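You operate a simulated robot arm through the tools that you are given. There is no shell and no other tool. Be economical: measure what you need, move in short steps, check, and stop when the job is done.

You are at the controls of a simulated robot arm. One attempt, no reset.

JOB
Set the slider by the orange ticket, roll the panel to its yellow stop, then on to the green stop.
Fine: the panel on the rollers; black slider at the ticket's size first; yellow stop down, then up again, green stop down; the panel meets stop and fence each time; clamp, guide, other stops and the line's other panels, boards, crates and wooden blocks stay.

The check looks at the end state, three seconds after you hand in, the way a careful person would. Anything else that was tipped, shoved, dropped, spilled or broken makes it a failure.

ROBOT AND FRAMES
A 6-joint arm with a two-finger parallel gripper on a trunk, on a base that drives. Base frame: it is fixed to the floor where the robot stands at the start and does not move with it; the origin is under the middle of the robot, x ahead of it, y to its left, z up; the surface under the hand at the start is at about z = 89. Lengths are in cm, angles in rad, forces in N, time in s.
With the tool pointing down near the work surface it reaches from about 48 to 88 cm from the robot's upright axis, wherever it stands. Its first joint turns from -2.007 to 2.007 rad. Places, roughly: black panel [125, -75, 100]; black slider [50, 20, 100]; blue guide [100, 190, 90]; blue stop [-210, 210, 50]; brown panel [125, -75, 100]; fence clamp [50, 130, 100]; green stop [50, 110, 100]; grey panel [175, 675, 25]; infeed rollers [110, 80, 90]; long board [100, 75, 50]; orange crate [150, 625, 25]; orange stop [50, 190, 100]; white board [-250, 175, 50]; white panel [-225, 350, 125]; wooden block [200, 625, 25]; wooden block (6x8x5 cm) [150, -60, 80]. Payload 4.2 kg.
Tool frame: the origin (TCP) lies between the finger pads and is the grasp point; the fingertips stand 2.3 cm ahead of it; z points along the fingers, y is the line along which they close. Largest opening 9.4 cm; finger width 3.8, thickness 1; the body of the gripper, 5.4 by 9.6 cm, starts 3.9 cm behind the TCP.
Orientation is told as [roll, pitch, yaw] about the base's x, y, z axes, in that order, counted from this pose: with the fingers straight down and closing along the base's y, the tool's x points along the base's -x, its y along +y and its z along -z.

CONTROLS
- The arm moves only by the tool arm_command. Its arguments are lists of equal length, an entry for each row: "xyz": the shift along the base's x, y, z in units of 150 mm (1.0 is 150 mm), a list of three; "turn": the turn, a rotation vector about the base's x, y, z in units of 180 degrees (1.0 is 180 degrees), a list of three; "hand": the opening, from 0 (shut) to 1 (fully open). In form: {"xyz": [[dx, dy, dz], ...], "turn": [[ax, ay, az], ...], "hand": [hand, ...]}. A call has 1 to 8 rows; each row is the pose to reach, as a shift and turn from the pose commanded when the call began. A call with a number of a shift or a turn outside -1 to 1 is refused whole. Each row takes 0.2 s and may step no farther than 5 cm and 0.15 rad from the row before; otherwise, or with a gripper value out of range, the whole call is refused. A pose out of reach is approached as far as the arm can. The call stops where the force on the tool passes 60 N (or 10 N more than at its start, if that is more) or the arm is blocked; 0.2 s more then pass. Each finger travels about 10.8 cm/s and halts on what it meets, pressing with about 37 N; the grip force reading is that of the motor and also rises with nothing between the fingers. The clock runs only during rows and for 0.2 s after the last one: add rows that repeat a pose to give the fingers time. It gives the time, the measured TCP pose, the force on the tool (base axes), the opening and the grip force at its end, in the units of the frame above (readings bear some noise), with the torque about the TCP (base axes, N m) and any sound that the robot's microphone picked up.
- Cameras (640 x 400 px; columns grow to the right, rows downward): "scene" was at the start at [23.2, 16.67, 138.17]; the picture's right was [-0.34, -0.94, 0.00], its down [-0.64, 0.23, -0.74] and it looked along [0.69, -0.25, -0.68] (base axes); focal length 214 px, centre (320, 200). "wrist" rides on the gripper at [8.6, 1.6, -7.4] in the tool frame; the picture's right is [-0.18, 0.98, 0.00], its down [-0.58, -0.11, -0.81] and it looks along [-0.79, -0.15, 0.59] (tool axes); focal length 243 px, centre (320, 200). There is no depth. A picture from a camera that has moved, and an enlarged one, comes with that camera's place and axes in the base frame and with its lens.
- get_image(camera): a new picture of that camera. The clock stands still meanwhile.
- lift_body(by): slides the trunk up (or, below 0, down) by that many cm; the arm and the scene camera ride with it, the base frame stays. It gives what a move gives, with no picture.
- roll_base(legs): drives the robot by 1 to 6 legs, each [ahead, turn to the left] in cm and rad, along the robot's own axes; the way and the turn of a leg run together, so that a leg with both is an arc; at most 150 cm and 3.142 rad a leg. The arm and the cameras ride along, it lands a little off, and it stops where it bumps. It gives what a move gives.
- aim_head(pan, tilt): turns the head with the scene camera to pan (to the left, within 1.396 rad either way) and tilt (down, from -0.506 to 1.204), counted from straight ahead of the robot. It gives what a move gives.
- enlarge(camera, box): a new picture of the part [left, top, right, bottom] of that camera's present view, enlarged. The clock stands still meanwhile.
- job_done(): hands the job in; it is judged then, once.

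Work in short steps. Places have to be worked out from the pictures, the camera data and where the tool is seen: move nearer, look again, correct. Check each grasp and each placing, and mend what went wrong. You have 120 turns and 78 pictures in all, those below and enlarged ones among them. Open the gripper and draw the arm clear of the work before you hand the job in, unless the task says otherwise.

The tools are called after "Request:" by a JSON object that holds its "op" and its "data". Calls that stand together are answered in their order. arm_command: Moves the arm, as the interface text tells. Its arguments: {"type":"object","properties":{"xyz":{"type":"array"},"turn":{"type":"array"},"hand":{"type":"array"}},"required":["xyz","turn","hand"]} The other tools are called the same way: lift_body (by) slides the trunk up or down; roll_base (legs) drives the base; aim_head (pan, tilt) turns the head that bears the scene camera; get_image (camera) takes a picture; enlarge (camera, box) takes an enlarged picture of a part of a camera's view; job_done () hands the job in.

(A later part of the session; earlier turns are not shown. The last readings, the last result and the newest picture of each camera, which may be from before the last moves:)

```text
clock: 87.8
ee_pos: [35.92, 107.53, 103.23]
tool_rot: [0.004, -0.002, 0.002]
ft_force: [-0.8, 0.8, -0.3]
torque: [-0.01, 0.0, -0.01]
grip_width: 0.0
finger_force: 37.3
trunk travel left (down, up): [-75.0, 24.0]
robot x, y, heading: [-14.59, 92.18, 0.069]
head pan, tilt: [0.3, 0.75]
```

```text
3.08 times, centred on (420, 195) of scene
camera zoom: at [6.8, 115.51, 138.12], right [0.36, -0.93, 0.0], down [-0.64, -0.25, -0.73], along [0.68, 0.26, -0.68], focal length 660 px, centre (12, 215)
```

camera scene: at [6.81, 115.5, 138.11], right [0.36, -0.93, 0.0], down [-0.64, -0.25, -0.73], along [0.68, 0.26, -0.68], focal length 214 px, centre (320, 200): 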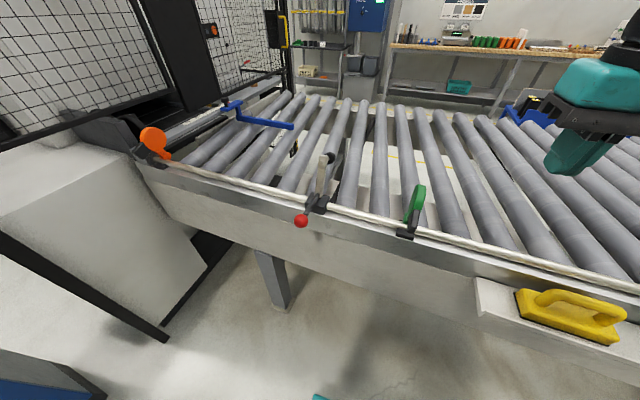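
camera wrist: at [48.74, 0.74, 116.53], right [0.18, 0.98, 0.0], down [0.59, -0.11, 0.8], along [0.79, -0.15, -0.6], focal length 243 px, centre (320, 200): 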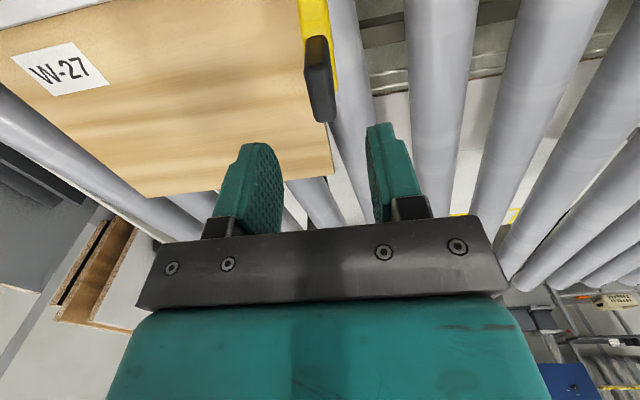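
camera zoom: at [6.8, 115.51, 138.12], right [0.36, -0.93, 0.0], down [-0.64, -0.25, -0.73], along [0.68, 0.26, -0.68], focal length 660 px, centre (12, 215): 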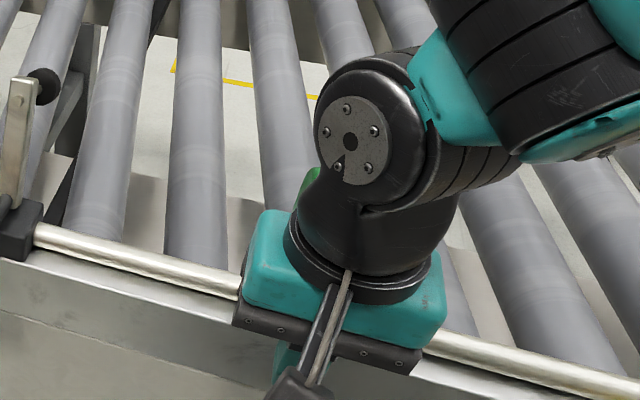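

Positioned as with the yellow one; I apply the same rising push.

Request:
{"op": "arm_command", "data": {"xyz": [[0.2, 0, 0.05], [0.28, 0, 0.15], [0.38, 0, 0.25], [0.5, 0, 0.3], [0.62, 0, 0.32], [0.72, 0, 0.32], [0.72, 0, 0.32]], "turn": [[0, 0, 0], [0, 0, 0], [0, 0, 0], [0, 0, 0], [0, 0, 0], [0, 0, 0], [0, 0, 0]], "hand": [0, 0, 0, 0, 0, 0, 0]}}

Request:
{"op": "arm_command", "data": {"xyz": [[-0.05, 0, 0.25], [-0.05, 0, 0.55], [-0.05, -0.2, 0.75], [-0.05, -0.45, 0.9], [-0.05, -0.7, 0.95]], "turn": [[0, 0, 0], [0, 0, 0], [0, 0, 0], [0, 0, 0], [0, 0, 0]], "hand": [0, 0, 0, 0, 0]}}

Request:
{"op": "enlarge", "data": {"camera": "scene", "box": [370, 160, 470, 260]}}

```text
clock: 89.4
ee_pos: [46.53, 107.45, 108.06]
tool_rot: [0.006, 0.0, 0.0]
ft_force: [-0.1, 0.1, 0.4]
torque: [0.04, -0.02, 0.01]
grip_width: 0.0
finger_force: 37.1
trunk travel left (down, up): [-75.0, 24.0]
robot x, y, heading: [-14.74, 91.82, 0.075]
head pan, tilt: [0.3, 0.75]
```

```text
clock: 90.6
ee_pos: [45.98, 97.02, 122.28]
tool_rot: [0.006, -0.004, 0.0]
ft_force: [0.1, 0.2, -0.1]
torque: [-0.01, 0.0, 0.0]
grip_width: 0.01
finger_force: 37.2
trunk travel left (down, up): [-75.0, 24.0]
robot x, y, heading: [-14.97, 92.2, 0.067]
head pan, tilt: [0.3, 0.75]
```

```text
4.00 times, centred on (420, 210) of scene
camera zoom: at [6.81, 115.55, 138.1], right [0.36, -0.93, 0.0], down [-0.64, -0.25, -0.73], along [0.68, 0.26, -0.68], focal length 858 px, centre (-80, 160)
```

zoom: 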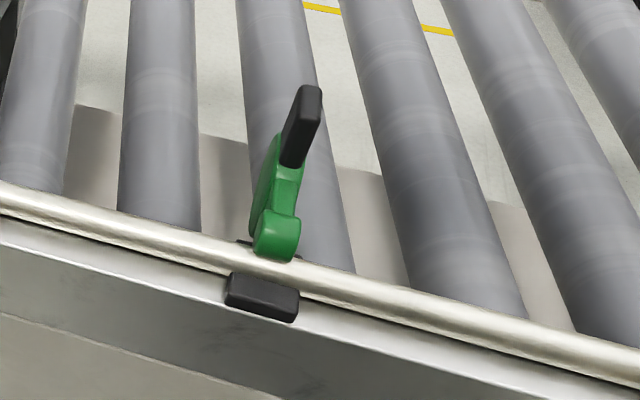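

Green stop is down. I drive back to y≈22 and forward to x≈-1, from where the whole push is in reach.

Request:
{"op": "roll_base", "data": {"legs": [[0, 1.501], [-70, 0], [0, -1.571], [14, 0]]}}

Request:
{"op": "aim_head", "data": {"pan": -0.6, "tilt": 0.8}}

Request:
{"op": "get_image", "data": {"camera": "scene"}}

```text
clock: 102.8
ee_pos: [58.56, 20.31, 122.46]
tool_rot: [0.005, -0.001, -0.091]
ft_force: [-0.2, -0.5, -0.2]
torque: [0.01, -0.02, -0.02]
grip_width: 0.01
finger_force: 37.5
trunk travel left (down, up): [-75.0, 24.0]
robot x, y, heading: [-2.6, 20.76, -0.022]
head pan, tilt: [0.3, 0.75]
```

```text
clock: 104.0
ee_pos: [58.59, 20.33, 122.45]
tool_rot: [0.007, -0.001, -0.089]
ft_force: [-0.2, 1.1, 0.2]
torque: [0.02, 0.0, 0.0]
grip_width: 0.0
finger_force: 36.8
trunk travel left (down, up): [-75.0, 24.0]
robot x, y, heading: [-2.49, 20.98, -0.021]
head pan, tilt: [-0.6, 0.799]
```

```text
14 pictures are left
camera scene: at [19.77, 35.38, 137.71], right [-0.58, -0.81, 0.0], down [-0.58, 0.42, -0.7], along [0.57, -0.41, -0.72], focal length 214 px, centre (320, 200)
```

scene: 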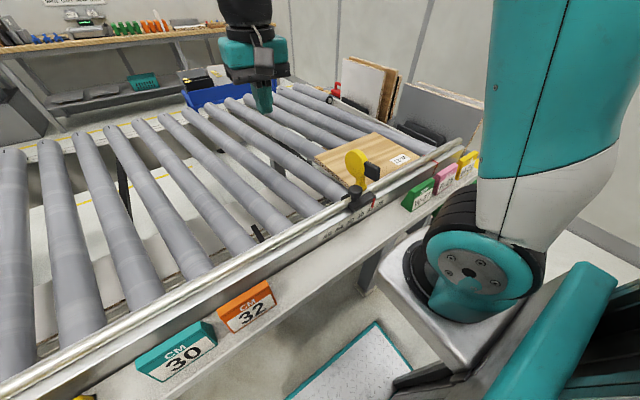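

I carry the hand high over to the trailing side of the panel again (4 legs of 15 cm), straightening its yaw.

Request:
{"op": "arm_command", "data": {"xyz": [[0, -0.33, 0], [0, -0.66, 0], [0, -0.99, 0]], "turn": [[0, 0, 0.01], [0, 0, 0.02], [0, 0, 0.029]], "hand": [0, 0, 0]}}

Request:
{"op": "arm_command", "data": {"xyz": [[0, -0.33, 0], [0, -0.66, 0], [0, -0.99, 0]], "turn": [[0, 0, 0], [0, 0, 0], [0, 0, 0]], "hand": [0, 0, 0]}}

Request:
{"op": "arm_command", "data": {"xyz": [[0, -0.33, 0], [0, -0.66, 0], [0, -0.99, 0]], "turn": [[0, 0, 0], [0, 0, 0], [0, 0, 0]], "hand": [0, 0, 0]}}

Request:
{"op": "arm_command", "data": {"xyz": [[0, -0.3, -0.1], [0, -0.6, -0.2], [0, -0.87, -0.3], [0, -0.87, -0.6], [0, -0.87, -0.9], [0, -0.87, -0.9]], "turn": [[0, 0, 0], [0, 0, 0], [0, 0, 0], [0, 0, 0], [0, 0, 0], [0, 0, 0]], "hand": [0, 0, 0, 0, 0, 0]}}

```text
clock: 104.8
ee_pos: [58.57, 5.36, 122.35]
tool_rot: [0.006, -0.001, 0.002]
ft_force: [0.8, 0.0, -1.1]
torque: [-0.02, 0.01, -0.01]
grip_width: 0.01
finger_force: 37.1
trunk travel left (down, up): [-75.0, 24.0]
robot x, y, heading: [-2.44, 21.26, -0.021]
head pan, tilt: [-0.6, 0.799]
```

```text
clock: 105.6
ee_pos: [58.31, -9.52, 122.24]
tool_rot: [0.004, -0.004, 0.0]
ft_force: [-0.1, 0.2, 0.9]
torque: [-0.03, 0.05, 0.02]
grip_width: 0.01
finger_force: 37.6
trunk travel left (down, up): [-75.0, 24.0]
robot x, y, heading: [-2.73, 21.26, -0.024]
head pan, tilt: [-0.6, 0.799]
```

```text
clock: 106.4
ee_pos: [58.54, -24.18, 122.35]
tool_rot: [0.005, 0.0, 0.002]
ft_force: [0.9, 0.5, 0.8]
torque: [-0.07, 0.02, -0.01]
grip_width: 0.01
finger_force: 36.8
trunk travel left (down, up): [-75.0, 24.0]
robot x, y, heading: [-2.99, 20.63, -0.021]
head pan, tilt: [-0.6, 0.799]
```

```text
clock: 107.8
ee_pos: [58.47, -37.24, 109.08]
tool_rot: [0.005, -0.003, -0.001]
ft_force: [0.3, -0.5, -0.9]
torque: [0.01, 0.01, 0.0]
grip_width: 0.0
finger_force: 37.3
trunk travel left (down, up): [-75.0, 24.0]
robot x, y, heading: [-2.59, 20.66, -0.02]
head pan, tilt: [-0.6, 0.799]
```

I lower to z≈92.7 behind the trailing edge, then check with one picture.

Request:
{"op": "arm_command", "data": {"xyz": [[0, 0, -0.3], [0, 0, -0.6], [0, 0, -0.9], [0, 0, -0.9]], "turn": [[0, 0, 0], [0, 0, 0], [0, 0, 0], [0, 0, 0]], "hand": [0, 0, 0, 0]}}

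Request:
{"op": "arm_command", "data": {"xyz": [[0, 0, -0.1], [0, 0, -0.19], [0, 0, -0.19]], "turn": [[0, 0, 0], [0, 0, 0], [0, 0, 0]], "hand": [0, 0, 0]}}

Request:
{"op": "enlarge", "data": {"camera": "scene", "box": [300, 90, 460, 230]}}

```text
clock: 108.8
ee_pos: [58.56, -37.21, 95.41]
tool_rot: [0.005, -0.005, 0.0]
ft_force: [-0.2, -1.1, -0.6]
torque: [-0.01, -0.01, -0.06]
grip_width: 0.0
finger_force: 36.9
trunk travel left (down, up): [-75.0, 24.0]
robot x, y, heading: [-2.72, 21.08, -0.027]
head pan, tilt: [-0.6, 0.799]
```

```text
clock: 109.6
ee_pos: [58.35, -37.18, 92.62]
tool_rot: [0.004, -0.003, 0.001]
ft_force: [-0.1, 0.4, 0.0]
torque: [-0.01, 0.0, -0.02]
grip_width: 0.01
finger_force: 36.9
trunk travel left (down, up): [-75.0, 24.0]
robot x, y, heading: [-2.7, 20.67, -0.022]
head pan, tilt: [-0.6, 0.799]
```

```text
2.86 times, centred on (380, 160) of scene
camera zoom: at [19.76, 35.36, 137.72], right [-0.58, -0.81, 0.0], down [-0.58, 0.42, -0.7], along [0.57, -0.41, -0.72], focal length 613 px, centre (149, 314)
```

zoom: 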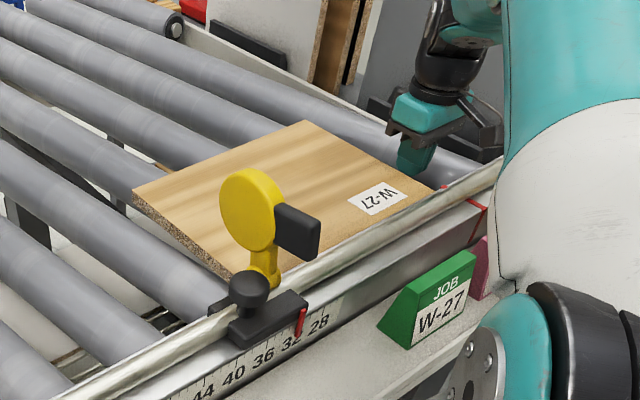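

All clear. I shift to the panel's mid-line x≈62.7 and push it along +y, ramping speed each leg.

Request:
{"op": "arm_command", "data": {"xyz": [[0.15, 0, 0], [0.29, 0, 0], [0.29, 0.12, 0], [0.29, 0.22, 0], [0.29, 0.36, 0], [0.29, 0.48, 0], [0.29, 0.56, 0], [0.29, 0.6, 0]], "turn": [[0, 0, 0], [0, 0, 0], [0, 0, 0], [0, 0, 0], [0, 0, 0], [0, 0, 0], [0, 0, 0], [0, 0, 0]], "hand": [0, 0, 0, 0, 0, 0, 0, 0]}}

Request:
{"op": "arm_command", "data": {"xyz": [[0, 0.07, 0], [0, 0.2, 0], [0, 0.36, 0], [0, 0.53, 0], [0, 0.7, 0], [0, 0.85, 0], [0, 0.95, 0], [0, 1.0, 0]], "turn": [[0, 0, 0], [0, 0, 0], [0, 0, 0], [0, 0, 0], [0, 0, 0], [0, 0, 0], [0, 0, 0], [0, 0, 0]], "hand": [0, 0, 0, 0, 0, 0, 0, 0]}}

Request:
{"op": "get_image", "data": {"camera": "scene"}}

```text
clock: 111.4
ee_pos: [62.68, -28.25, 92.56]
tool_rot: [0.007, -0.002, 0.002]
ft_force: [0.2, -0.1, -0.2]
torque: [0.03, 0.03, 0.02]
grip_width: 0.02
finger_force: 36.8
trunk travel left (down, up): [-75.0, 24.0]
robot x, y, heading: [-2.27, 20.69, -0.027]
head pan, tilt: [-0.6, 0.799]
```

```text
clock: 113.2
ee_pos: [62.89, -13.3, 92.47]
tool_rot: [0.006, -0.003, 0.002]
ft_force: [0.9, -0.4, -0.6]
torque: [0.07, 0.0, 0.0]
grip_width: 0.0
finger_force: 37.2
trunk travel left (down, up): [-75.0, 24.0]
robot x, y, heading: [-2.47, 20.97, -0.022]
head pan, tilt: [-0.6, 0.799]
```

```text
12 pictures are left
camera scene: at [19.76, 35.36, 137.71], right [-0.58, -0.81, 0.0], down [-0.58, 0.42, -0.7], along [0.57, -0.41, -0.72], focal length 214 px, centre (320, 200)
```

scene: 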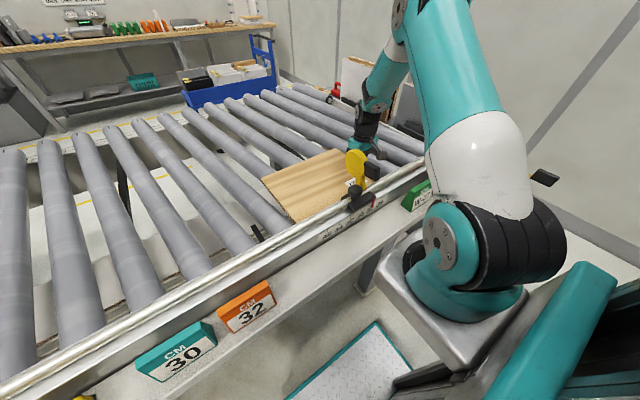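

The panel rolls straight past the raised yellow stop. I keep pushing.

Request:
{"op": "arm_command", "data": {"xyz": [[0, 0.07, 0], [0, 0.2, 0], [0, 0.36, 0], [0, 0.53, 0], [0, 0.7, 0], [0, 0.85, 0], [0, 0.95, 0], [0, 1.0, 0]], "turn": [[0, 0, 0], [0, 0, 0], [0, 0, 0], [0, 0, 0], [0, 0, 0], [0, 0, 0], [0, 0, 0], [0, 0, 0]], "hand": [0, 0, 0, 0, 0, 0, 0, 0]}}

Request:
{"op": "arm_command", "data": {"xyz": [[0, 0.07, 0], [0, 0.2, 0], [0, 0.36, 0], [0, 0.53, 0], [0, 0.7, 0], [0, 0.85, 0], [0, 0.95, 0], [0, 1.0, 0]], "turn": [[0, 0, 0], [0, 0, 0], [0, 0, 0], [0, 0, 0], [0, 0, 0], [0, 0, 0], [0, 0, 0], [0, 0, 0]], "hand": [0, 0, 0, 0, 0, 0, 0, 0]}}

Request:
{"op": "arm_command", "data": {"xyz": [[0, 0.07, 0], [0, 0.2, 0], [0, 0.36, 0], [0, 0.53, 0], [0, 0.7, 0], [0, 0.85, 0], [0, 0.95, 0], [0, 1.0, 0]], "turn": [[0, 0, 0], [0, 0, 0], [0, 0, 0], [0, 0, 0], [0, 0, 0], [0, 0, 0], [0, 0, 0], [0, 0, 0]], "hand": [0, 0, 0, 0, 0, 0, 0, 0]}}

Request:
{"op": "aim_head", "data": {"pan": 0.6, "tilt": 0.75}}

Request:
{"op": "get_image", "data": {"camera": "scene"}}

```text
clock: 115.0
ee_pos: [62.66, 1.78, 92.42]
tool_rot: [0.004, -0.003, 0.002]
ft_force: [1.2, -0.1, 0.5]
torque: [-0.01, 0.0, -0.01]
grip_width: 0.0
finger_force: 37.2
trunk travel left (down, up): [-75.0, 24.0]
robot x, y, heading: [-2.78, 20.92, -0.02]
head pan, tilt: [-0.6, 0.799]
```

```text
clock: 116.4
ee_pos: [62.74, 12.02, 92.39]
tool_rot: [-0.007, -0.004, 0.003]
ft_force: [1.1, -25.4, 3.1]
torque: [2.2, 0.5, 2.72]
grip_width: 0.0
finger_force: 36.7
trunk travel left (down, up): [-75.0, 24.0]
robot x, y, heading: [-2.49, 21.09, -0.029]
head pan, tilt: [-0.6, 0.799]
stopped in row 6: the force on the tool passed its limit at 76 N (the readings are from after the stop); the commanded pose is now the measured one
```

```text
clock: 116.7
ee_pos: [62.75, 11.92, 92.49]
tool_rot: [-0.017, -0.003, 0.007]
ft_force: [0.9, -25.9, 1.3]
torque: [2.23, 0.28, 2.86]
grip_width: 0.0
finger_force: 36.6
trunk travel left (down, up): [-75.0, 24.0]
robot x, y, heading: [-2.34, 21.19, -0.029]
head pan, tilt: [-0.6, 0.799]
stopped in row 1: the force on the tool passed its limit at 70 N (the readings are from after the stop); the commanded pose is now the measured one
```

```text
clock: 118.1
ee_pos: [62.65, 11.96, 92.45]
tool_rot: [-0.016, -0.003, 0.01]
ft_force: [0.4, -39.0, 0.0]
torque: [3.16, 0.11, 4.23]
grip_width: 0.01
finger_force: 36.9
trunk travel left (down, up): [-75.0, 24.0]
robot x, y, heading: [-2.62, 20.95, -0.028]
head pan, tilt: [0.6, 0.75]
```

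```text
11 pictures are left
camera scene: at [20.32, 44.19, 138.15], right [0.54, -0.84, 0.0], down [-0.57, -0.37, -0.73], along [0.62, 0.4, -0.68], focal length 214 px, centre (320, 200)
```

scene: 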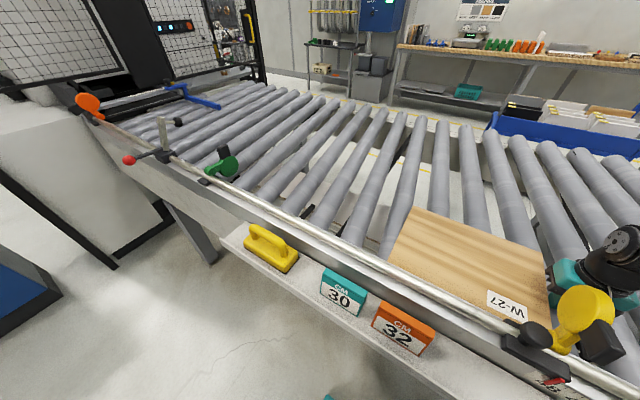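

The wrist camera bracket caught the raised yellow flag (torque shows contact at x≈52, z≈100) and pushed the slider to its end, about 50. I back off, lift, and go round to push the slider back to 32.

Request:
{"op": "arm_command", "data": {"xyz": [[0.03, -0.08, 0], [0.06, -0.15, 0], [0.06, -0.15, 0.3], [0.06, -0.15, 0.6], [0.06, -0.15, 0.9], [0, -0.15, 0.99], [-0.3, 0, 0.99], [-0.3, 0, 0.99]], "turn": [[0, 0, 0], [0, 0, 0], [0, 0, 0], [0, 0, 0], [0, 0, 0], [0, 0, 0], [0, 0, 0], [0, 0, 0]], "hand": [0, 0, 0, 0, 0, 0, 0, 0]}}

Request:
{"op": "aim_head", "data": {"pan": -0.1, "tilt": 1.0}}

Request:
{"op": "get_image", "data": {"camera": "scene"}}

```text
refused: row 7 steps farther than a row can; nothing moved
```

```text
clock: 119.2
ee_pos: [62.79, 12.0, 92.56]
tool_rot: [-0.016, 0.0, 0.01]
ft_force: [-0.7, -41.3, -0.3]
torque: [3.34, -0.1, 4.55]
grip_width: 0.01
finger_force: 36.9
trunk travel left (down, up): [-75.0, 24.0]
robot x, y, heading: [-2.88, 20.88, -0.029]
head pan, tilt: [-0.099, 1.0]
```

```text
10 pictures are left
camera scene: at [20.26, 38.78, 136.23], right [-0.13, -0.99, 0.0], down [-0.83, 0.11, -0.54], along [0.54, -0.07, -0.84], focal length 214 px, centre (320, 200)
```

scene: 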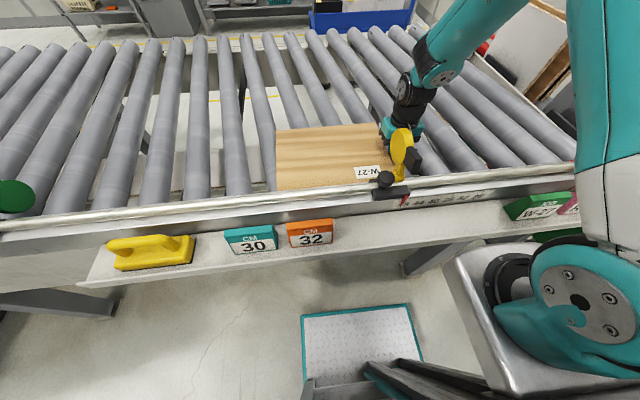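

Slider stands near 49. I back off and lift with smaller steps.

Request:
{"op": "arm_command", "data": {"xyz": [[0.03, -0.08, 0], [0.06, -0.15, 0], [0.06, -0.15, 0.3], [0.06, -0.15, 0.6], [0.06, -0.15, 0.9], [0, -0.15, 1.0], [0, -0.15, 1.0]], "turn": [[0.005, 0, -0.003], [0.005, 0, -0.003], [0.005, 0, -0.003], [0.005, 0, -0.003], [0.005, 0, -0.003], [0.005, 0, -0.003], [0.005, 0, -0.003]], "hand": [0, 0, 0, 0, 0, 0, 0]}}

Request:
{"op": "arm_command", "data": {"xyz": [[0, 0, 0.3], [0, 0.25, 0.45], [0, 0.5, 0.5], [0, 0.8, 0.5], [-0.15, 0.95, 0.4], [-0.4, 1.0, 0.25], [-0.6, 1.0, 0.1], [-0.85, 1.0, 0]], "turn": [[0, 0, 0], [0, 0, 0], [0, 0, 0], [0, 0, 0], [0, 0, 0], [0, 0, 0], [0, 0, 0], [0, 0, 0]], "hand": [0, 0, 0, 0, 0, 0, 0, 0]}}

```text
clock: 120.8
ee_pos: [62.76, 10.0, 107.52]
tool_rot: [0.001, -0.003, -0.005]
ft_force: [-0.1, 0.2, 0.6]
torque: [0.04, 0.01, 0.0]
grip_width: 0.0
finger_force: 37.3
trunk travel left (down, up): [-75.0, 24.0]
robot x, y, heading: [-2.54, 20.88, -0.026]
head pan, tilt: [-0.099, 1.0]
```

```text
clock: 122.6
ee_pos: [50.23, 24.98, 107.71]
tool_rot: [0.0, -0.002, -0.002]
ft_force: [0.2, -0.3, -0.1]
torque: [0.0, 0.0, -0.01]
grip_width: 0.0
finger_force: 36.5
trunk travel left (down, up): [-75.0, 24.0]
robot x, y, heading: [-2.52, 21.03, -0.031]
head pan, tilt: [-0.099, 1.0]
```

I lower at y≈26.6 beside the knob, then push -y back toward TCP y=6.38 (the place that gave 32.0).

Request:
{"op": "arm_command", "data": {"xyz": [[-0.067, 0.12, 0], [-0.067, 0.12, -0.3], [-0.067, 0.12, -0.5], [-0.067, 0.12, -0.597], [-0.067, 0.02, -0.597], [-0.067, -0.1, -0.597], [-0.067, -0.22, -0.597], [-0.067, -0.34, -0.597]], "turn": [[0, 0, 0], [0, 0, 0], [0, 0, 0], [0, 0, 0], [0, 0, 0], [0, 0, 0], [0, 0, 0], [0, 0, 0]], "hand": [0, 0, 0, 0, 0, 0, 0, 0]}}

Request:
{"op": "arm_command", "data": {"xyz": [[0, -0.13, 0], [0, -0.26, 0], [0, -0.39, 0], [0, -0.52, 0], [0, -0.65, 0], [0, -0.76, 0], [0, -0.82, 0], [0, -0.83, 0]], "turn": [[0, 0, 0], [0, 0, 0], [0, 0, 0], [0, 0, 0], [0, 0, 0], [0, 0, 0], [0, 0, 0], [0, 0, 0]], "hand": [0, 0, 0, 0, 0, 0, 0, 0]}}

```text
clock: 124.4
ee_pos: [48.87, 19.84, 98.57]
tool_rot: [0.0, -0.002, -0.003]
ft_force: [-0.7, -0.1, -0.1]
torque: [0.01, 0.01, -0.01]
grip_width: 0.0
finger_force: 36.7
trunk travel left (down, up): [-75.0, 24.0]
robot x, y, heading: [-2.34, 20.87, -0.029]
head pan, tilt: [-0.099, 1.0]
```

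```text
clock: 126.2
ee_pos: [48.89, 7.28, 98.55]
tool_rot: [0.001, -0.001, -0.003]
ft_force: [-1.0, 0.5, -0.3]
torque: [0.0, -0.01, -0.03]
grip_width: 0.0
finger_force: 37.2
trunk travel left (down, up): [-75.0, 24.0]
robot x, y, heading: [-2.58, 20.84, -0.027]
head pan, tilt: [-0.099, 1.0]
```

Request:
{"op": "arm_command", "data": {"xyz": [[0, -0.03, 0], [0, -0.055, 0], [0, -0.055, 0]], "turn": [[0, 0, 0], [0, 0, 0], [0, 0, 0]], "hand": [0, 0, 0]}}

Request:
{"op": "enlarge", "data": {"camera": "scene", "box": [390, 120, 500, 220]}}

```text
clock: 127.0
ee_pos: [48.93, 6.53, 98.46]
tool_rot: [-0.002, -0.002, -0.004]
ft_force: [0.1, 0.4, 0.1]
torque: [0.0, 0.0, -0.04]
grip_width: 0.0
finger_force: 37.4
trunk travel left (down, up): [-75.0, 24.0]
robot x, y, heading: [-2.4, 20.57, -0.031]
head pan, tilt: [-0.099, 1.0]
```

```text
4.00 times, centred on (445, 170) of scene
camera zoom: at [20.25, 39.0, 136.2], right [-0.13, -0.99, 0.0], down [-0.83, 0.11, -0.54], along [0.54, -0.07, -0.84], focal length 858 px, centre (-180, 320)
```

zoom: 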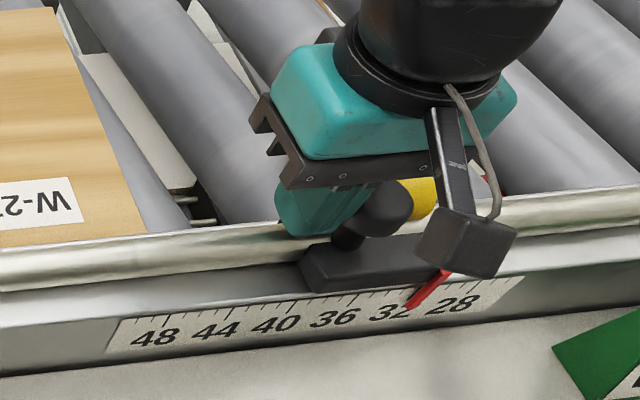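

Scale view agrees with about 32.1. I nudge 0.1 cm more, then retreat up and over to behind the panel's trailing edge (y≈13).

Request:
{"op": "arm_command", "data": {"xyz": [[0, -0.009, 0], [0, -0.009, 0], [0, 0.06, 0], [0, 0.08, 0.3], [0.1, 0.15, 0.6], [0.35, 0.2, 0.6], [0.65, 0.2, 0.6], [0.94, 0.2, 0.5]], "turn": [[0, 0, 0], [0, 0, 0], [0, 0, 0], [0, 0, 0], [0, 0, 0], [0, 0, 0], [0, 0, 0], [0, 0, 0]], "hand": [0, 0, 0, 0, 0, 0, 0, 0]}}

Request:
{"op": "arm_command", "data": {"xyz": [[0, 0, -0.3], [0, 0, -0.6], [0, 0, -0.88], [0, 0, -0.88]], "turn": [[0, 0, 0], [0, 0, 0], [0, 0, 0], [0, 0, 0]], "hand": [0, 0, 0, 0]}}

```text
clock: 128.8
ee_pos: [63.13, 9.63, 106.2]
tool_rot: [0.0, -0.002, -0.005]
ft_force: [-0.5, -0.7, 0.1]
torque: [0.04, -0.04, 0.0]
grip_width: 0.0
finger_force: 36.9
trunk travel left (down, up): [-75.0, 24.0]
robot x, y, heading: [-2.64, 20.83, -0.024]
head pan, tilt: [-0.099, 1.0]
```

```text
clock: 129.8
ee_pos: [63.08, 9.82, 92.63]
tool_rot: [-0.001, -0.002, -0.004]
ft_force: [-0.1, 0.0, 0.1]
torque: [-0.05, 0.02, -0.02]
grip_width: 0.04
finger_force: 37.1
trunk travel left (down, up): [-75.0, 24.0]
robot x, y, heading: [-2.72, 20.73, -0.031]
head pan, tilt: [-0.099, 1.0]
```

I take one look at the slider now that it is unobstructed.

Request:
{"op": "enlarge", "data": {"camera": "scene", "box": [390, 120, 500, 220]}}

```text
4.00 times, centred on (445, 170) of scene
camera zoom: at [20.24, 39.0, 136.2], right [-0.13, -0.99, 0.0], down [-0.83, 0.11, -0.54], along [0.54, -0.07, -0.84], focal length 858 px, centre (-180, 320)
```

zoom: 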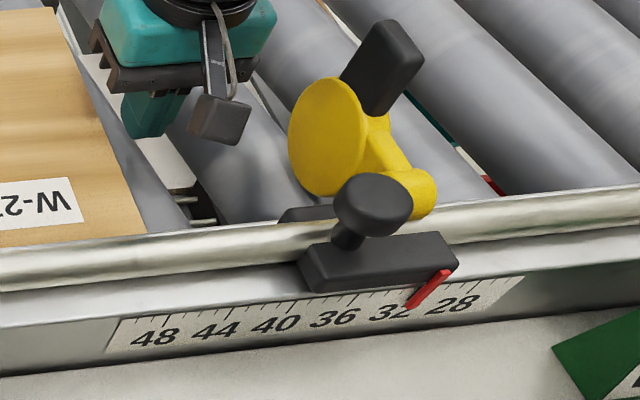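

The reading is about 32, but the yellow flag has dropped down again; I'll raise it afterwards from a rolled-back stance. First I push the panel on toward green.

Request:
{"op": "arm_command", "data": {"xyz": [[0, 0.1, 0], [0, 0.2, 0], [0, 0.36, 0], [0, 0.53, 0], [0, 0.7, 0], [0, 0.85, 0], [0, 0.95, 0], [0, 1.0, 0]], "turn": [[0, 0, 0], [0, 0, 0], [0, 0, 0], [0, 0, 0], [0, 0, 0], [0, 0, 0], [0, 0, 0], [0, 0, 0]], "hand": [0, 0, 0, 0, 0, 0, 0, 0]}}

Request:
{"op": "arm_command", "data": {"xyz": [[0, 0.07, 0], [0, 0.2, 0], [0, 0.36, 0], [0, 0.53, 0], [0, 0.7, 0], [0, 0.85, 0], [0, 0.95, 0], [0, 1.0, 0]], "turn": [[0, 0, 0], [0, 0, 0], [0, 0, 0], [0, 0, 0], [0, 0, 0], [0, 0, 0], [0, 0, 0], [0, 0, 0]], "hand": [0, 0, 0, 0, 0, 0, 0, 0]}}

Request:
{"op": "arm_command", "data": {"xyz": [[0, 0.07, 0], [0, 0.2, 0], [0, 0.36, 0], [0, 0.53, 0], [0, 0.7, 0], [0, 0.85, 0], [0, 0.95, 0], [0, 1.0, 0]], "turn": [[0, 0, 0], [0, 0, 0], [0, 0, 0], [0, 0, 0], [0, 0, 0], [0, 0, 0], [0, 0, 0], [0, 0, 0]], "hand": [0, 0, 0, 0, 0, 0, 0, 0]}}

Request:
{"op": "aim_head", "data": {"pan": 0.7, "tilt": 0.75}}

Request:
{"op": "get_image", "data": {"camera": "scene"}}

```text
clock: 131.6
ee_pos: [63.07, 24.55, 93.08]
tool_rot: [0.002, -0.002, -0.002]
ft_force: [-1.0, -0.7, -0.1]
torque: [-0.02, 0.01, 0.0]
grip_width: 0.02
finger_force: 36.6
trunk travel left (down, up): [-75.0, 24.0]
robot x, y, heading: [-2.46, 20.71, -0.026]
head pan, tilt: [-0.099, 1.0]
```

```text
clock: 133.4
ee_pos: [62.99, 39.69, 92.78]
tool_rot: [0.004, -0.001, -0.001]
ft_force: [-0.7, 0.9, 0.3]
torque: [0.02, 0.01, -0.01]
grip_width: 0.02
finger_force: 36.4
trunk travel left (down, up): [-75.0, 24.0]
robot x, y, heading: [-2.35, 20.34, -0.031]
head pan, tilt: [-0.099, 1.0]
```

```text
clock: 135.2
ee_pos: [62.88, 54.76, 92.86]
tool_rot: [0.001, -0.002, -0.002]
ft_force: [0.2, -0.1, 0.1]
torque: [0.0, 0.02, 0.03]
grip_width: 0.0
finger_force: 36.7
trunk travel left (down, up): [-75.0, 24.0]
robot x, y, heading: [-2.57, 20.99, -0.027]
head pan, tilt: [-0.099, 1.0]
```

```text
clock: 136.3
ee_pos: [62.89, 54.71, 92.94]
tool_rot: [0.0, -0.002, -0.003]
ft_force: [-0.1, 0.3, -0.6]
torque: [0.01, 0.04, -0.01]
grip_width: 0.0
finger_force: 36.6
trunk travel left (down, up): [-75.0, 24.0]
robot x, y, heading: [-2.47, 20.53, -0.026]
head pan, tilt: [0.7, 0.75]
```

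```text
7 pictures are left
camera scene: at [19.83, 45.05, 138.11], right [0.62, -0.78, 0.0], down [-0.53, -0.42, -0.73], along [0.57, 0.45, -0.68], focal length 214 px, centre (320, 200)
```

scene: 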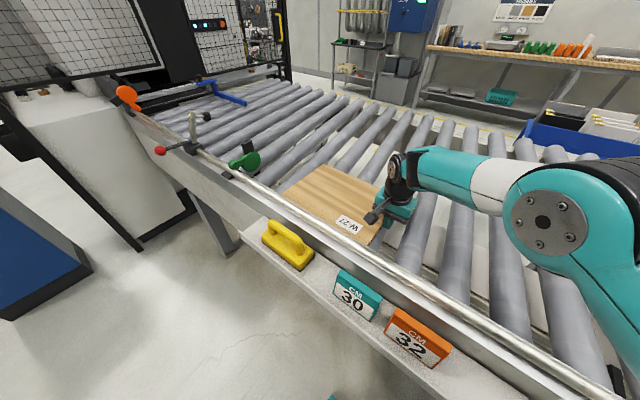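

Panel straight, about 19 cm to go. I push 15 cm and then in slow steps, watching the force.

Request:
{"op": "arm_command", "data": {"xyz": [[0, 0.07, 0], [0, 0.2, 0], [0, 0.36, 0], [0, 0.53, 0], [0, 0.7, 0], [0, 0.85, 0], [0, 0.95, 0], [0, 1.0, 0]], "turn": [[0, 0, 0], [0, 0, 0], [0, 0, 0], [0, 0, 0], [0, 0, 0], [0, 0, 0], [0, 0, 0], [0, 0, 0]], "hand": [0, 0, 0, 0, 0, 0, 0, 0]}}

Request:
{"op": "arm_command", "data": {"xyz": [[0, 0.05, 0], [0, 0.1, 0], [0, 0.14, 0], [0, 0.17, 0], [0, 0.19, 0], [0, 0.19, 0]], "turn": [[0, 0, 0], [0, 0, 0], [0, 0, 0], [0, 0, 0], [0, 0, 0], [0, 0, 0]], "hand": [0, 0, 0, 0, 0, 0]}}

Request:
{"op": "arm_command", "data": {"xyz": [[0, 0.015, 0], [0, 0.03, 0], [0, 0.03, 0]], "turn": [[0, 0, 0], [0, 0, 0], [0, 0, 0]], "hand": [0, 0, 0]}}

```text
clock: 138.1
ee_pos: [59.39, 63.71, 93.42]
tool_rot: [-0.001, -0.001, -0.004]
ft_force: [-0.5, 0.1, -0.3]
torque: [0.0, -0.02, 0.02]
grip_width: 0.0
finger_force: 36.8
out of reach, approached as far as the arm can: row 4, 5, 6, 7, 8
trunk travel left (down, up): [-75.0, 24.0]
robot x, y, heading: [-2.6, 20.48, -0.031]
head pan, tilt: [0.7, 0.75]
```

```text
clock: 139.5
ee_pos: [58.24, 64.47, 93.49]
tool_rot: [0.002, -0.001, 0.0]
ft_force: [-0.2, 0.7, -0.7]
torque: [0.03, 0.0, -0.01]
grip_width: 0.03
finger_force: 37.4
out of reach, approached as far as the arm can: row 1, 2, 3, 4, 5, 6
trunk travel left (down, up): [-75.0, 24.0]
robot x, y, heading: [-2.68, 20.92, -0.025]
head pan, tilt: [0.7, 0.75]
```

```text
clock: 140.3
ee_pos: [58.01, 64.5, 93.5]
tool_rot: [0.002, -0.003, -0.004]
ft_force: [1.6, -0.3, 0.1]
torque: [-0.06, 0.0, 0.0]
grip_width: 0.0
finger_force: 37.4
out of reach, approached as far as the arm can: row 2, 3
trunk travel left (down, up): [-75.0, 24.0]
robot x, y, heading: [-2.32, 20.71, -0.031]
head pan, tilt: [0.7, 0.75]
```

Out of reach here at y≈64.5. I draw back and lift, then drive the base further along +y.

Request:
{"op": "arm_command", "data": {"xyz": [[0, -0.3, 0], [0, -0.6, 0], [0, -0.9, 0], [0, -0.9, 0.3], [0, -0.9, 0.6], [0, -0.9, 0.9]], "turn": [[0, 0, 0], [0, 0, 0], [0, 0, 0], [0, 0, 0], [0, 0, 0], [0, 0, 0]], "hand": [0, 0, 0, 0, 0, 0]}}

Request:
{"op": "arm_command", "data": {"xyz": [[-0.1, -0.25, 0.1], [-0.2, -0.5, 0.2], [-0.3, -0.75, 0.3], [-0.4, -0.95, 0.4], [-0.4, -0.95, 0.6]], "turn": [[0, 0, 0], [0, 0, 0], [0, 0, 0], [0, 0, 0], [0, 0, 0]], "hand": [0, 0, 0, 0, 0]}}

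```text
clock: 141.7
ee_pos: [58.18, 50.95, 107.11]
tool_rot: [0.001, -0.001, -0.004]
ft_force: [0.5, 0.9, -0.4]
torque: [-0.01, 0.02, 0.02]
grip_width: 0.01
finger_force: 37.1
trunk travel left (down, up): [-75.0, 24.0]
robot x, y, heading: [-2.59, 21.07, -0.028]
head pan, tilt: [0.7, 0.75]
```

```text
clock: 142.9
ee_pos: [52.06, 36.73, 116.27]
tool_rot: [0.001, -0.002, -0.003]
ft_force: [0.4, 0.3, -0.4]
torque: [0.0, 0.04, 0.03]
grip_width: 0.01
finger_force: 36.7
trunk travel left (down, up): [-75.0, 24.0]
robot x, y, heading: [-2.29, 20.55, -0.03]
head pan, tilt: [0.7, 0.75]
```

I deal with the yellow flag now: roll back 14 cm and bring the hand over its tail.

Request:
{"op": "roll_base", "data": {"legs": [[-14, 0.027]]}}

Request:
{"op": "arm_command", "data": {"xyz": [[0.1, -0.28, 0], [0.2, -0.56, 0], [0.3, -0.84, 0], [0.4, -1.0, 0], [0.4, -1.0, 0]], "turn": [[0, 0, 0], [0, 0, 0], [0, 0, 0], [0, 0, 0], [0, 0, 0]], "hand": [0.45, 0.45, 0.45, 0.45, 0.45]}}

Request:
{"op": "arm_command", "data": {"xyz": [[0.15, -0.28, 0], [0.3, -0.56, 0], [0.45, -0.84, 0], [0.6, -1.0, 0], [0.8, -1.0, 0]], "turn": [[0, 0, 0], [0, 0, 0], [0, 0, 0], [0, 0, 0], [0, 0, 0]], "hand": [0.45, 0.45, 0.45, 0.45, 0.45]}}

```text
clock: 144.2
ee_pos: [37.59, 38.34, 116.09]
tool_rot: [-0.002, -0.002, 0.022]
ft_force: [0.3, -0.4, 0.3]
torque: [0.0, -0.01, -0.01]
grip_width: 0.0
finger_force: 37.3
trunk travel left (down, up): [-75.0, 24.0]
robot x, y, heading: [-16.79, 21.49, -0.001]
head pan, tilt: [0.7, 0.75]
```

```text
clock: 145.4
ee_pos: [43.72, 23.56, 116.02]
tool_rot: [0.001, -0.002, 0.023]
ft_force: [0.7, 0.3, 0.5]
torque: [0.0, 0.02, 0.0]
grip_width: 4.24
finger_force: 0.0
trunk travel left (down, up): [-75.0, 24.0]
robot x, y, heading: [-16.37, 21.24, 0.003]
head pan, tilt: [0.7, 0.75]
```

```text
clock: 146.7
ee_pos: [55.44, 8.35, 116.04]
tool_rot: [0.0, -0.002, 0.023]
ft_force: [-0.8, -0.5, -0.7]
torque: [0.0, 0.0, -0.02]
grip_width: 4.23
finger_force: 0.1
trunk travel left (down, up): [-75.0, 24.0]
robot x, y, heading: [-16.78, 21.24, 0.005]
head pan, tilt: [0.7, 0.75]
```

I move over the tail and check the alignment with the wrist camera.

Request:
{"op": "arm_command", "data": {"xyz": [[0.05, -0.3, 0], [0.1, -0.6, -0.1], [0.1, -0.6, -0.4], [0.1, -0.6, -0.4]], "turn": [[0, 0, 0], [0, 0, -0.007], [0, 0, -0.007], [0, 0, -0.007]], "hand": [0.45, 0.45, 0.45, 0.45]}}

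Request:
{"op": "get_image", "data": {"camera": "wrist"}}

```text
clock: 147.7
ee_pos: [57.27, -0.72, 110.03]
tool_rot: [0.0, -0.001, 0.0]
ft_force: [0.0, -0.3, -0.1]
torque: [-0.05, 0.0, 0.01]
grip_width: 4.23
finger_force: 0.2
trunk travel left (down, up): [-75.0, 24.0]
robot x, y, heading: [-16.54, 21.15, 0.003]
head pan, tilt: [0.7, 0.75]
```

```text
6 pictures are left
camera wrist: at [48.67, 0.77, 117.45], right [0.18, 0.98, 0.0], down [0.58, -0.11, 0.81], along [0.79, -0.15, -0.59], focal length 243 px, centre (320, 200)
```

wrist: 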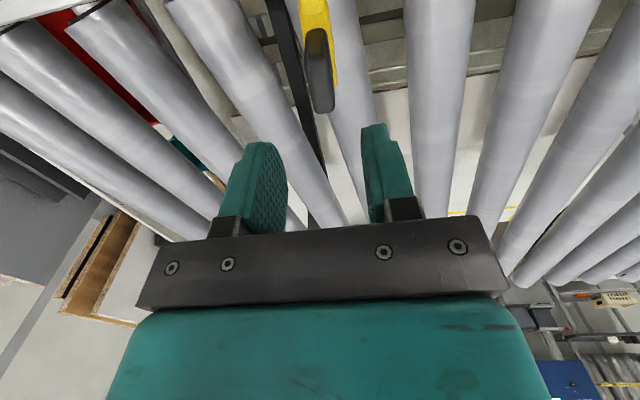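

Aligned as before. I lower and grip the tail.

Request:
{"op": "arm_command", "data": {"xyz": [[-0.02, 0.005, -0.2], [-0.02, 0.005, -0.45], [-0.02, 0.005, -0.45], [-0.02, 0.005, -0.45], [-0.02, 0.005, -0.45], [-0.02, 0.005, -0.45], [-0.02, 0.005, -0.45]], "turn": [[0, 0, 0], [0, 0, 0], [0, 0, 0], [0, 0, 0], [0, 0, 0], [0, 0, 0], [0, 0, 0]], "hand": [0.45, 0.45, 0.4, 0.3, 0.2, 0.12, 0.12]}}

Request:
{"op": "arm_command", "data": {"xyz": [[-0.125, 0, 0.084], [-0.265, 0, 0.14], [-0.413, 0, 0.165], [-0.564, 0, 0.159], [-0.71, 0, 0.122], [-0.845, 0, 0.055], [-0.945, 0, -0.021], [-0.945, 0, -0.021]], "turn": [[0, -0.02, 0], [0, -0.04, 0], [0, -0.06, 0], [0, -0.08, 0], [0, -0.1, 0], [0, -0.12, 0], [0, -0.14, 0], [0, -0.14, 0]], "hand": [0.12, 0.12, 0.12, 0.12, 0.12, 0.12, 0.12, 0.12]}}

Request:
{"op": "arm_command", "data": {"xyz": [[-0.04, 0, -0.035], [-0.07, 0, -0.07], [-0.07, 0, -0.07]], "turn": [[0, -0.005, 0], [0, -0.01, 0], [0, -0.01, 0]], "hand": [0.12, 0.12, 0.12]}}

```text
clock: 149.2
ee_pos: [56.74, -0.73, 103.39]
tool_rot: [0.001, 0.0, 0.0]
ft_force: [-0.1, 4.1, -2.2]
torque: [0.04, -0.24, -0.45]
grip_width: 1.57
finger_force: 45.1
trunk travel left (down, up): [-75.0, 24.0]
robot x, y, heading: [-17.1, 21.28, 0.002]
head pan, tilt: [0.7, 0.75]
```

```text
clock: 151.1
ee_pos: [42.49, -0.63, 102.89]
tool_rot: [0.004, -0.435, 0.0]
ft_force: [-4.2, -1.3, -8.2]
torque: [-0.23, 0.9, 0.08]
grip_width: 1.53
finger_force: 44.8
trunk travel left (down, up): [-75.0, 24.0]
robot x, y, heading: [-16.64, 21.05, 0.002]
head pan, tilt: [0.7, 0.75]
```

```text
clock: 151.8
ee_pos: [41.44, -0.61, 101.93]
tool_rot: [-0.001, -0.469, 0.002]
ft_force: [1.5, -2.0, -2.3]
torque: [-0.35, 0.11, -0.12]
grip_width: 1.55
finger_force: 44.8
trunk travel left (down, up): [-75.0, 24.0]
robot x, y, heading: [-16.56, 20.94, 0.002]
head pan, tilt: [0.7, 0.75]
```

The arc went with little force. I move a touch further to its stop, then open.

Request:
{"op": "arm_command", "data": {"xyz": [[-0.02, 0, -0.035], [-0.04, 0, -0.065], [-0.04, 0, -0.065]], "turn": [[0, 0, 0], [0, 0, 0], [0, 0, 0]], "hand": [0.12, 0.12, 0.12]}}

Request:
{"op": "arm_command", "data": {"xyz": [[0, 0, 0], [0, 0, 0], [0, 0, 0], [0, 0, 0], [-0.08, 0, 0.15], [-0.16, 0, 0.33], [-0.25, 0, 0.55], [-0.3, 0, 0.75]], "turn": [[0, 0, 0], [0, 0, 0], [0, 0, 0], [0, 0, 0], [0, 0, 0], [0, 0, 0], [0, 0.04, 0], [0, 0.08, 0]], "hand": [0.2, 0.35, 0.5, 0.5, 0.5, 0.5, 0.5, 0.5]}}

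```text
clock: 152.7
ee_pos: [40.95, -0.57, 101.16]
tool_rot: [-0.001, -0.475, 0.0]
ft_force: [6.3, -1.9, 12.9]
torque: [-0.04, -1.52, -0.07]
grip_width: 1.57
finger_force: 45.5
trunk travel left (down, up): [-75.0, 24.0]
robot x, y, heading: [-16.41, 20.85, 0.003]
head pan, tilt: [0.7, 0.75]
```

```text
clock: 154.4
ee_pos: [36.32, -0.59, 112.19]
tool_rot: [0.001, -0.22, 0.0]
ft_force: [0.5, 0.3, -0.4]
torque: [0.03, 0.01, -0.02]
grip_width: 4.68
finger_force: 0.1
trunk travel left (down, up): [-75.0, 24.0]
robot x, y, heading: [-16.7, 21.08, -0.004]
head pan, tilt: [0.7, 0.75]
```

I now face the scale squarely with the wrist camera to check both pointer and flag.

Request:
{"op": "arm_command", "data": {"xyz": [[-0.14, -0.1, -0.1], [-0.14, -0.22, -0.25], [-0.14, -0.22, -0.43], [-0.14, -0.22, -0.45], [-0.14, -0.22, -0.45]], "turn": [[0, 0.02, 0], [0, 0.045, 0], [0, 0.07, 0], [0, 0.07, 0], [0, 0.07, 0]], "hand": [0.2, 0, 0, 0, 0]}}

Request:
{"op": "enlarge", "data": {"camera": "wrist", "box": [320, 90, 500, 215]}}

```text
clock: 155.7
ee_pos: [34.4, -4.0, 105.67]
tool_rot: [0.0, -0.002, 0.0]
ft_force: [-0.3, -0.3, -0.2]
torque: [0.01, -0.02, 0.05]
grip_width: 0.02
finger_force: 37.4
trunk travel left (down, up): [-75.0, 24.0]
robot x, y, heading: [-16.73, 21.21, 0.003]
head pan, tilt: [0.7, 0.75]
```

```text
3.20 times, centred on (410, 152) of wrist
camera zoom: at [25.84, -2.41, 112.9], right [0.18, 0.98, 0.0], down [0.58, -0.11, 0.81], along [0.79, -0.15, -0.59], focal length 776 px, centre (32, 352)
```

zoom: 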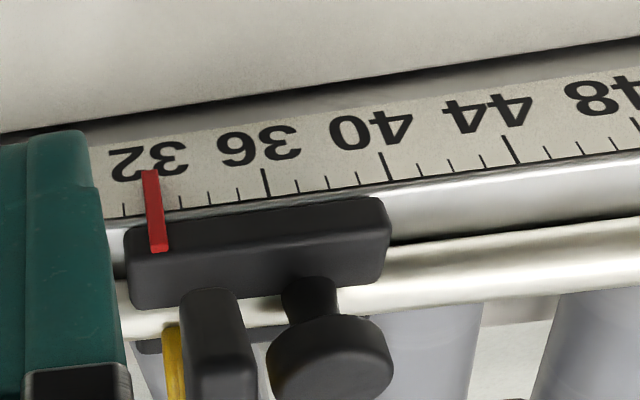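

Pointer reads 32.0 and the flag is up with tail outboard. I raise the hand and drive to y≈66, then forward.

Request:
{"op": "arm_command", "data": {"xyz": [[-0.02, -0.05, 0.3], [-0.02, -0.05, 0.6], [-0.02, -0.05, 0.9], [-0.02, -0.05, 0.99]], "turn": [[0, 0, 0], [0, 0, 0], [0, 0, 0], [0, 0, 0]], "hand": [0, 0, 0, 0]}}

Request:
{"op": "roll_base", "data": {"legs": [[0, 1.571], [45, 0], [0, -1.571], [14, 0]]}}

```text
clock: 156.7
ee_pos: [34.46, -4.63, 120.33]
tool_rot: [0.0, -0.002, -0.001]
ft_force: [0.1, -0.4, 0.0]
torque: [-0.02, 0.02, 0.02]
grip_width: 0.02
finger_force: 36.9
trunk travel left (down, up): [-75.0, 24.0]
robot x, y, heading: [-16.65, 21.21, 0.006]
head pan, tilt: [0.7, 0.75]
```

```text
clock: 167.9
ee_pos: [48.45, 43.26, 120.15]
tool_rot: [-0.001, -0.002, 0.038]
ft_force: [0.1, 0.8, -0.3]
torque: [0.02, 0.0, 0.03]
grip_width: 0.02
finger_force: 37.0
trunk travel left (down, up): [-75.0, 24.0]
robot x, y, heading: [-3.4, 67.15, 0.043]
head pan, tilt: [0.7, 0.75]
```

Hand is at (48, 43, 120). I bring it down behind the panel's trailing edge (y≈65) at about y=58.5.

Request:
{"op": "arm_command", "data": {"xyz": [[0.2, 0.2, -0.1], [0.4, 0.4, -0.2], [0.6, 0.6, -0.3], [0.8, 0.8, -0.4], [0.957, 0.98, -0.55], [0.957, 1.0, -0.85], [0.957, 1.0, -1.0], [0.957, 1.0, -1.0]], "turn": [[0, 0, 0], [0, 0, 0], [0, 0, 0], [0, 0, 0], [0, 0, -0.012], [0, 0, -0.012], [0, 0, -0.012], [0, 0, -0.012]], "hand": [0, 0, 0, 0, 0, 0, 0, 0]}}

Request:
{"op": "arm_command", "data": {"xyz": [[0, 0, -0.3], [0, 0, -0.6], [0, 0, -0.83], [0, 0, -0.83]], "turn": [[0, 0, 0], [0, 0, 0], [0, 0, 0], [0, 0, 0]], "hand": [0, 0, 0, 0]}}

Request:
{"op": "aim_head", "data": {"pan": 0.1, "tilt": 0.85}}

Request:
{"op": "get_image", "data": {"camera": "scene"}}

```text
clock: 169.7
ee_pos: [62.72, 58.48, 105.08]
tool_rot: [0.0, -0.003, -0.001]
ft_force: [-0.7, -0.3, 0.3]
torque: [0.03, -0.01, 0.02]
grip_width: 0.01
finger_force: 37.0
trunk travel left (down, up): [-75.0, 24.0]
robot x, y, heading: [-3.57, 67.03, 0.043]
head pan, tilt: [0.7, 0.75]
```

```text
clock: 170.7
ee_pos: [62.92, 58.43, 92.74]
tool_rot: [-0.001, -0.001, 0.001]
ft_force: [-0.2, -0.2, 0.1]
torque: [0.04, 0.0, 0.02]
grip_width: 0.03
finger_force: 37.0
trunk travel left (down, up): [-75.0, 24.0]
robot x, y, heading: [-3.65, 67.08, 0.036]
head pan, tilt: [0.7, 0.75]
```

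```text
clock: 171.7
ee_pos: [62.9, 58.23, 92.72]
tool_rot: [-0.001, -0.002, -0.001]
ft_force: [-0.3, 0.0, -0.5]
torque: [-0.02, 0.01, -0.01]
grip_width: 0.0
finger_force: 36.6
trunk travel left (down, up): [-75.0, 24.0]
robot x, y, heading: [-3.46, 67.14, 0.041]
head pan, tilt: [0.099, 0.85]
```

```text
4 pictures are left
camera scene: at [18.97, 88.33, 137.31], right [0.14, -0.99, 0.0], down [-0.74, -0.11, -0.66], along [0.65, 0.09, -0.75], focal length 214 px, centre (320, 200)
```

scene: 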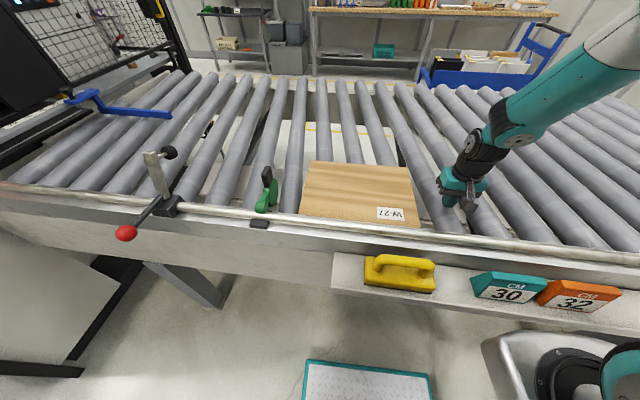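

Panel's trailing edge is at y≈67, green stop just ahead. I push slowly to y≈72 then in fine steps.

Request:
{"op": "arm_command", "data": {"xyz": [[0, 0.2, 0], [0, 0.4, 0], [0, 0.52, 0], [0, 0.64, 0], [0, 0.76, 0], [0, 0.85, 0], [0, 0.9, 0], [0, 0.92, 0]], "turn": [[0, 0, 0], [0, 0, 0], [0, 0, 0], [0, 0, 0], [0, 0, 0], [0, 0, 0], [0, 0, 0], [0, 0, 0]], "hand": [0, 0, 0, 0, 0, 0, 0, 0]}}

Request:
{"op": "arm_command", "data": {"xyz": [[0, 0.02, 0], [0, 0.035, 0], [0, 0.035, 0]], "turn": [[0, 0, 0], [0, 0, 0], [0, 0, 0]], "hand": [0, 0, 0]}}

Request:
{"op": "arm_command", "data": {"xyz": [[0, 0.015, 0], [0, 0.025, 0], [0, 0.025, 0]], "turn": [[0, 0, 0], [0, 0, 0], [0, 0, 0]], "hand": [0, 0, 0]}}

```text
clock: 173.5
ee_pos: [62.8, 72.2, 92.89]
tool_rot: [0.0, -0.002, 0.0]
ft_force: [-0.2, -0.4, 0.5]
torque: [-0.04, -0.02, -0.04]
grip_width: 0.01
finger_force: 37.2
trunk travel left (down, up): [-75.0, 24.0]
robot x, y, heading: [-3.68, 67.39, 0.045]
head pan, tilt: [0.099, 0.85]
```

```text
clock: 174.3
ee_pos: [62.78, 72.52, 92.72]
tool_rot: [-0.001, -0.004, 0.001]
ft_force: [0.4, 0.5, -0.3]
torque: [0.04, -0.04, -0.05]
grip_width: 0.0
finger_force: 36.6
trunk travel left (down, up): [-75.0, 24.0]
robot x, y, heading: [-3.39, 67.11, 0.041]
head pan, tilt: [0.099, 0.85]
```

```text
clock: 175.1
ee_pos: [62.87, 72.98, 92.74]
tool_rot: [0.0, -0.002, 0.001]
ft_force: [-0.6, -0.8, 0.8]
torque: [-0.04, -0.03, 0.0]
grip_width: 0.0
finger_force: 37.3
trunk travel left (down, up): [-75.0, 24.0]
robot x, y, heading: [-3.81, 67.06, 0.04]
head pan, tilt: [0.099, 0.85]
```

No contact yet; I keep going in fine steps.

Request:
{"op": "arm_command", "data": {"xyz": [[0, 0.015, 0], [0, 0.025, 0], [0, 0.025, 0]], "turn": [[0, 0, 0], [0, 0, 0], [0, 0, 0]], "hand": [0, 0, 0]}}

Request:
{"op": "arm_command", "data": {"xyz": [[0, 0.01, 0], [0, 0.02, 0], [0, 0.02, 0]], "turn": [[0, 0, 0], [0, 0, 0], [0, 0, 0]], "hand": [0, 0, 0]}}

Request:
{"op": "arm_command", "data": {"xyz": [[0, 0.01, 0], [0, 0.02, 0], [0, 0.02, 0]], "turn": [[0, 0, 0], [0, 0, 0], [0, 0, 0]], "hand": [0, 0, 0]}}

```text
clock: 175.9
ee_pos: [62.93, 73.45, 92.71]
tool_rot: [0.0, -0.001, 0.001]
ft_force: [-0.2, -0.4, -1.1]
torque: [-0.05, -0.02, 0.0]
grip_width: 0.01
finger_force: 37.5
trunk travel left (down, up): [-75.0, 24.0]
robot x, y, heading: [-3.52, 67.04, 0.041]
head pan, tilt: [0.099, 0.85]
```

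```text
clock: 176.7
ee_pos: [62.83, 73.47, 92.69]
tool_rot: [-0.001, 0.0, -0.003]
ft_force: [-0.2, -15.7, 1.1]
torque: [-0.24, 0.0, 0.04]
grip_width: 0.0
finger_force: 37.1
trunk travel left (down, up): [-75.0, 24.0]
robot x, y, heading: [-2.95, 67.38, 0.038]
head pan, tilt: [0.099, 0.85]
```

```text
clock: 177.5
ee_pos: [62.86, 73.47, 92.72]
tool_rot: [-0.006, -0.003, -0.007]
ft_force: [1.3, -44.3, 1.2]
torque: [-0.54, -0.02, 0.45]
grip_width: 0.0
finger_force: 36.7
trunk travel left (down, up): [-75.0, 24.0]
robot x, y, heading: [-3.13, 67.31, 0.042]
head pan, tilt: [0.099, 0.85]
```

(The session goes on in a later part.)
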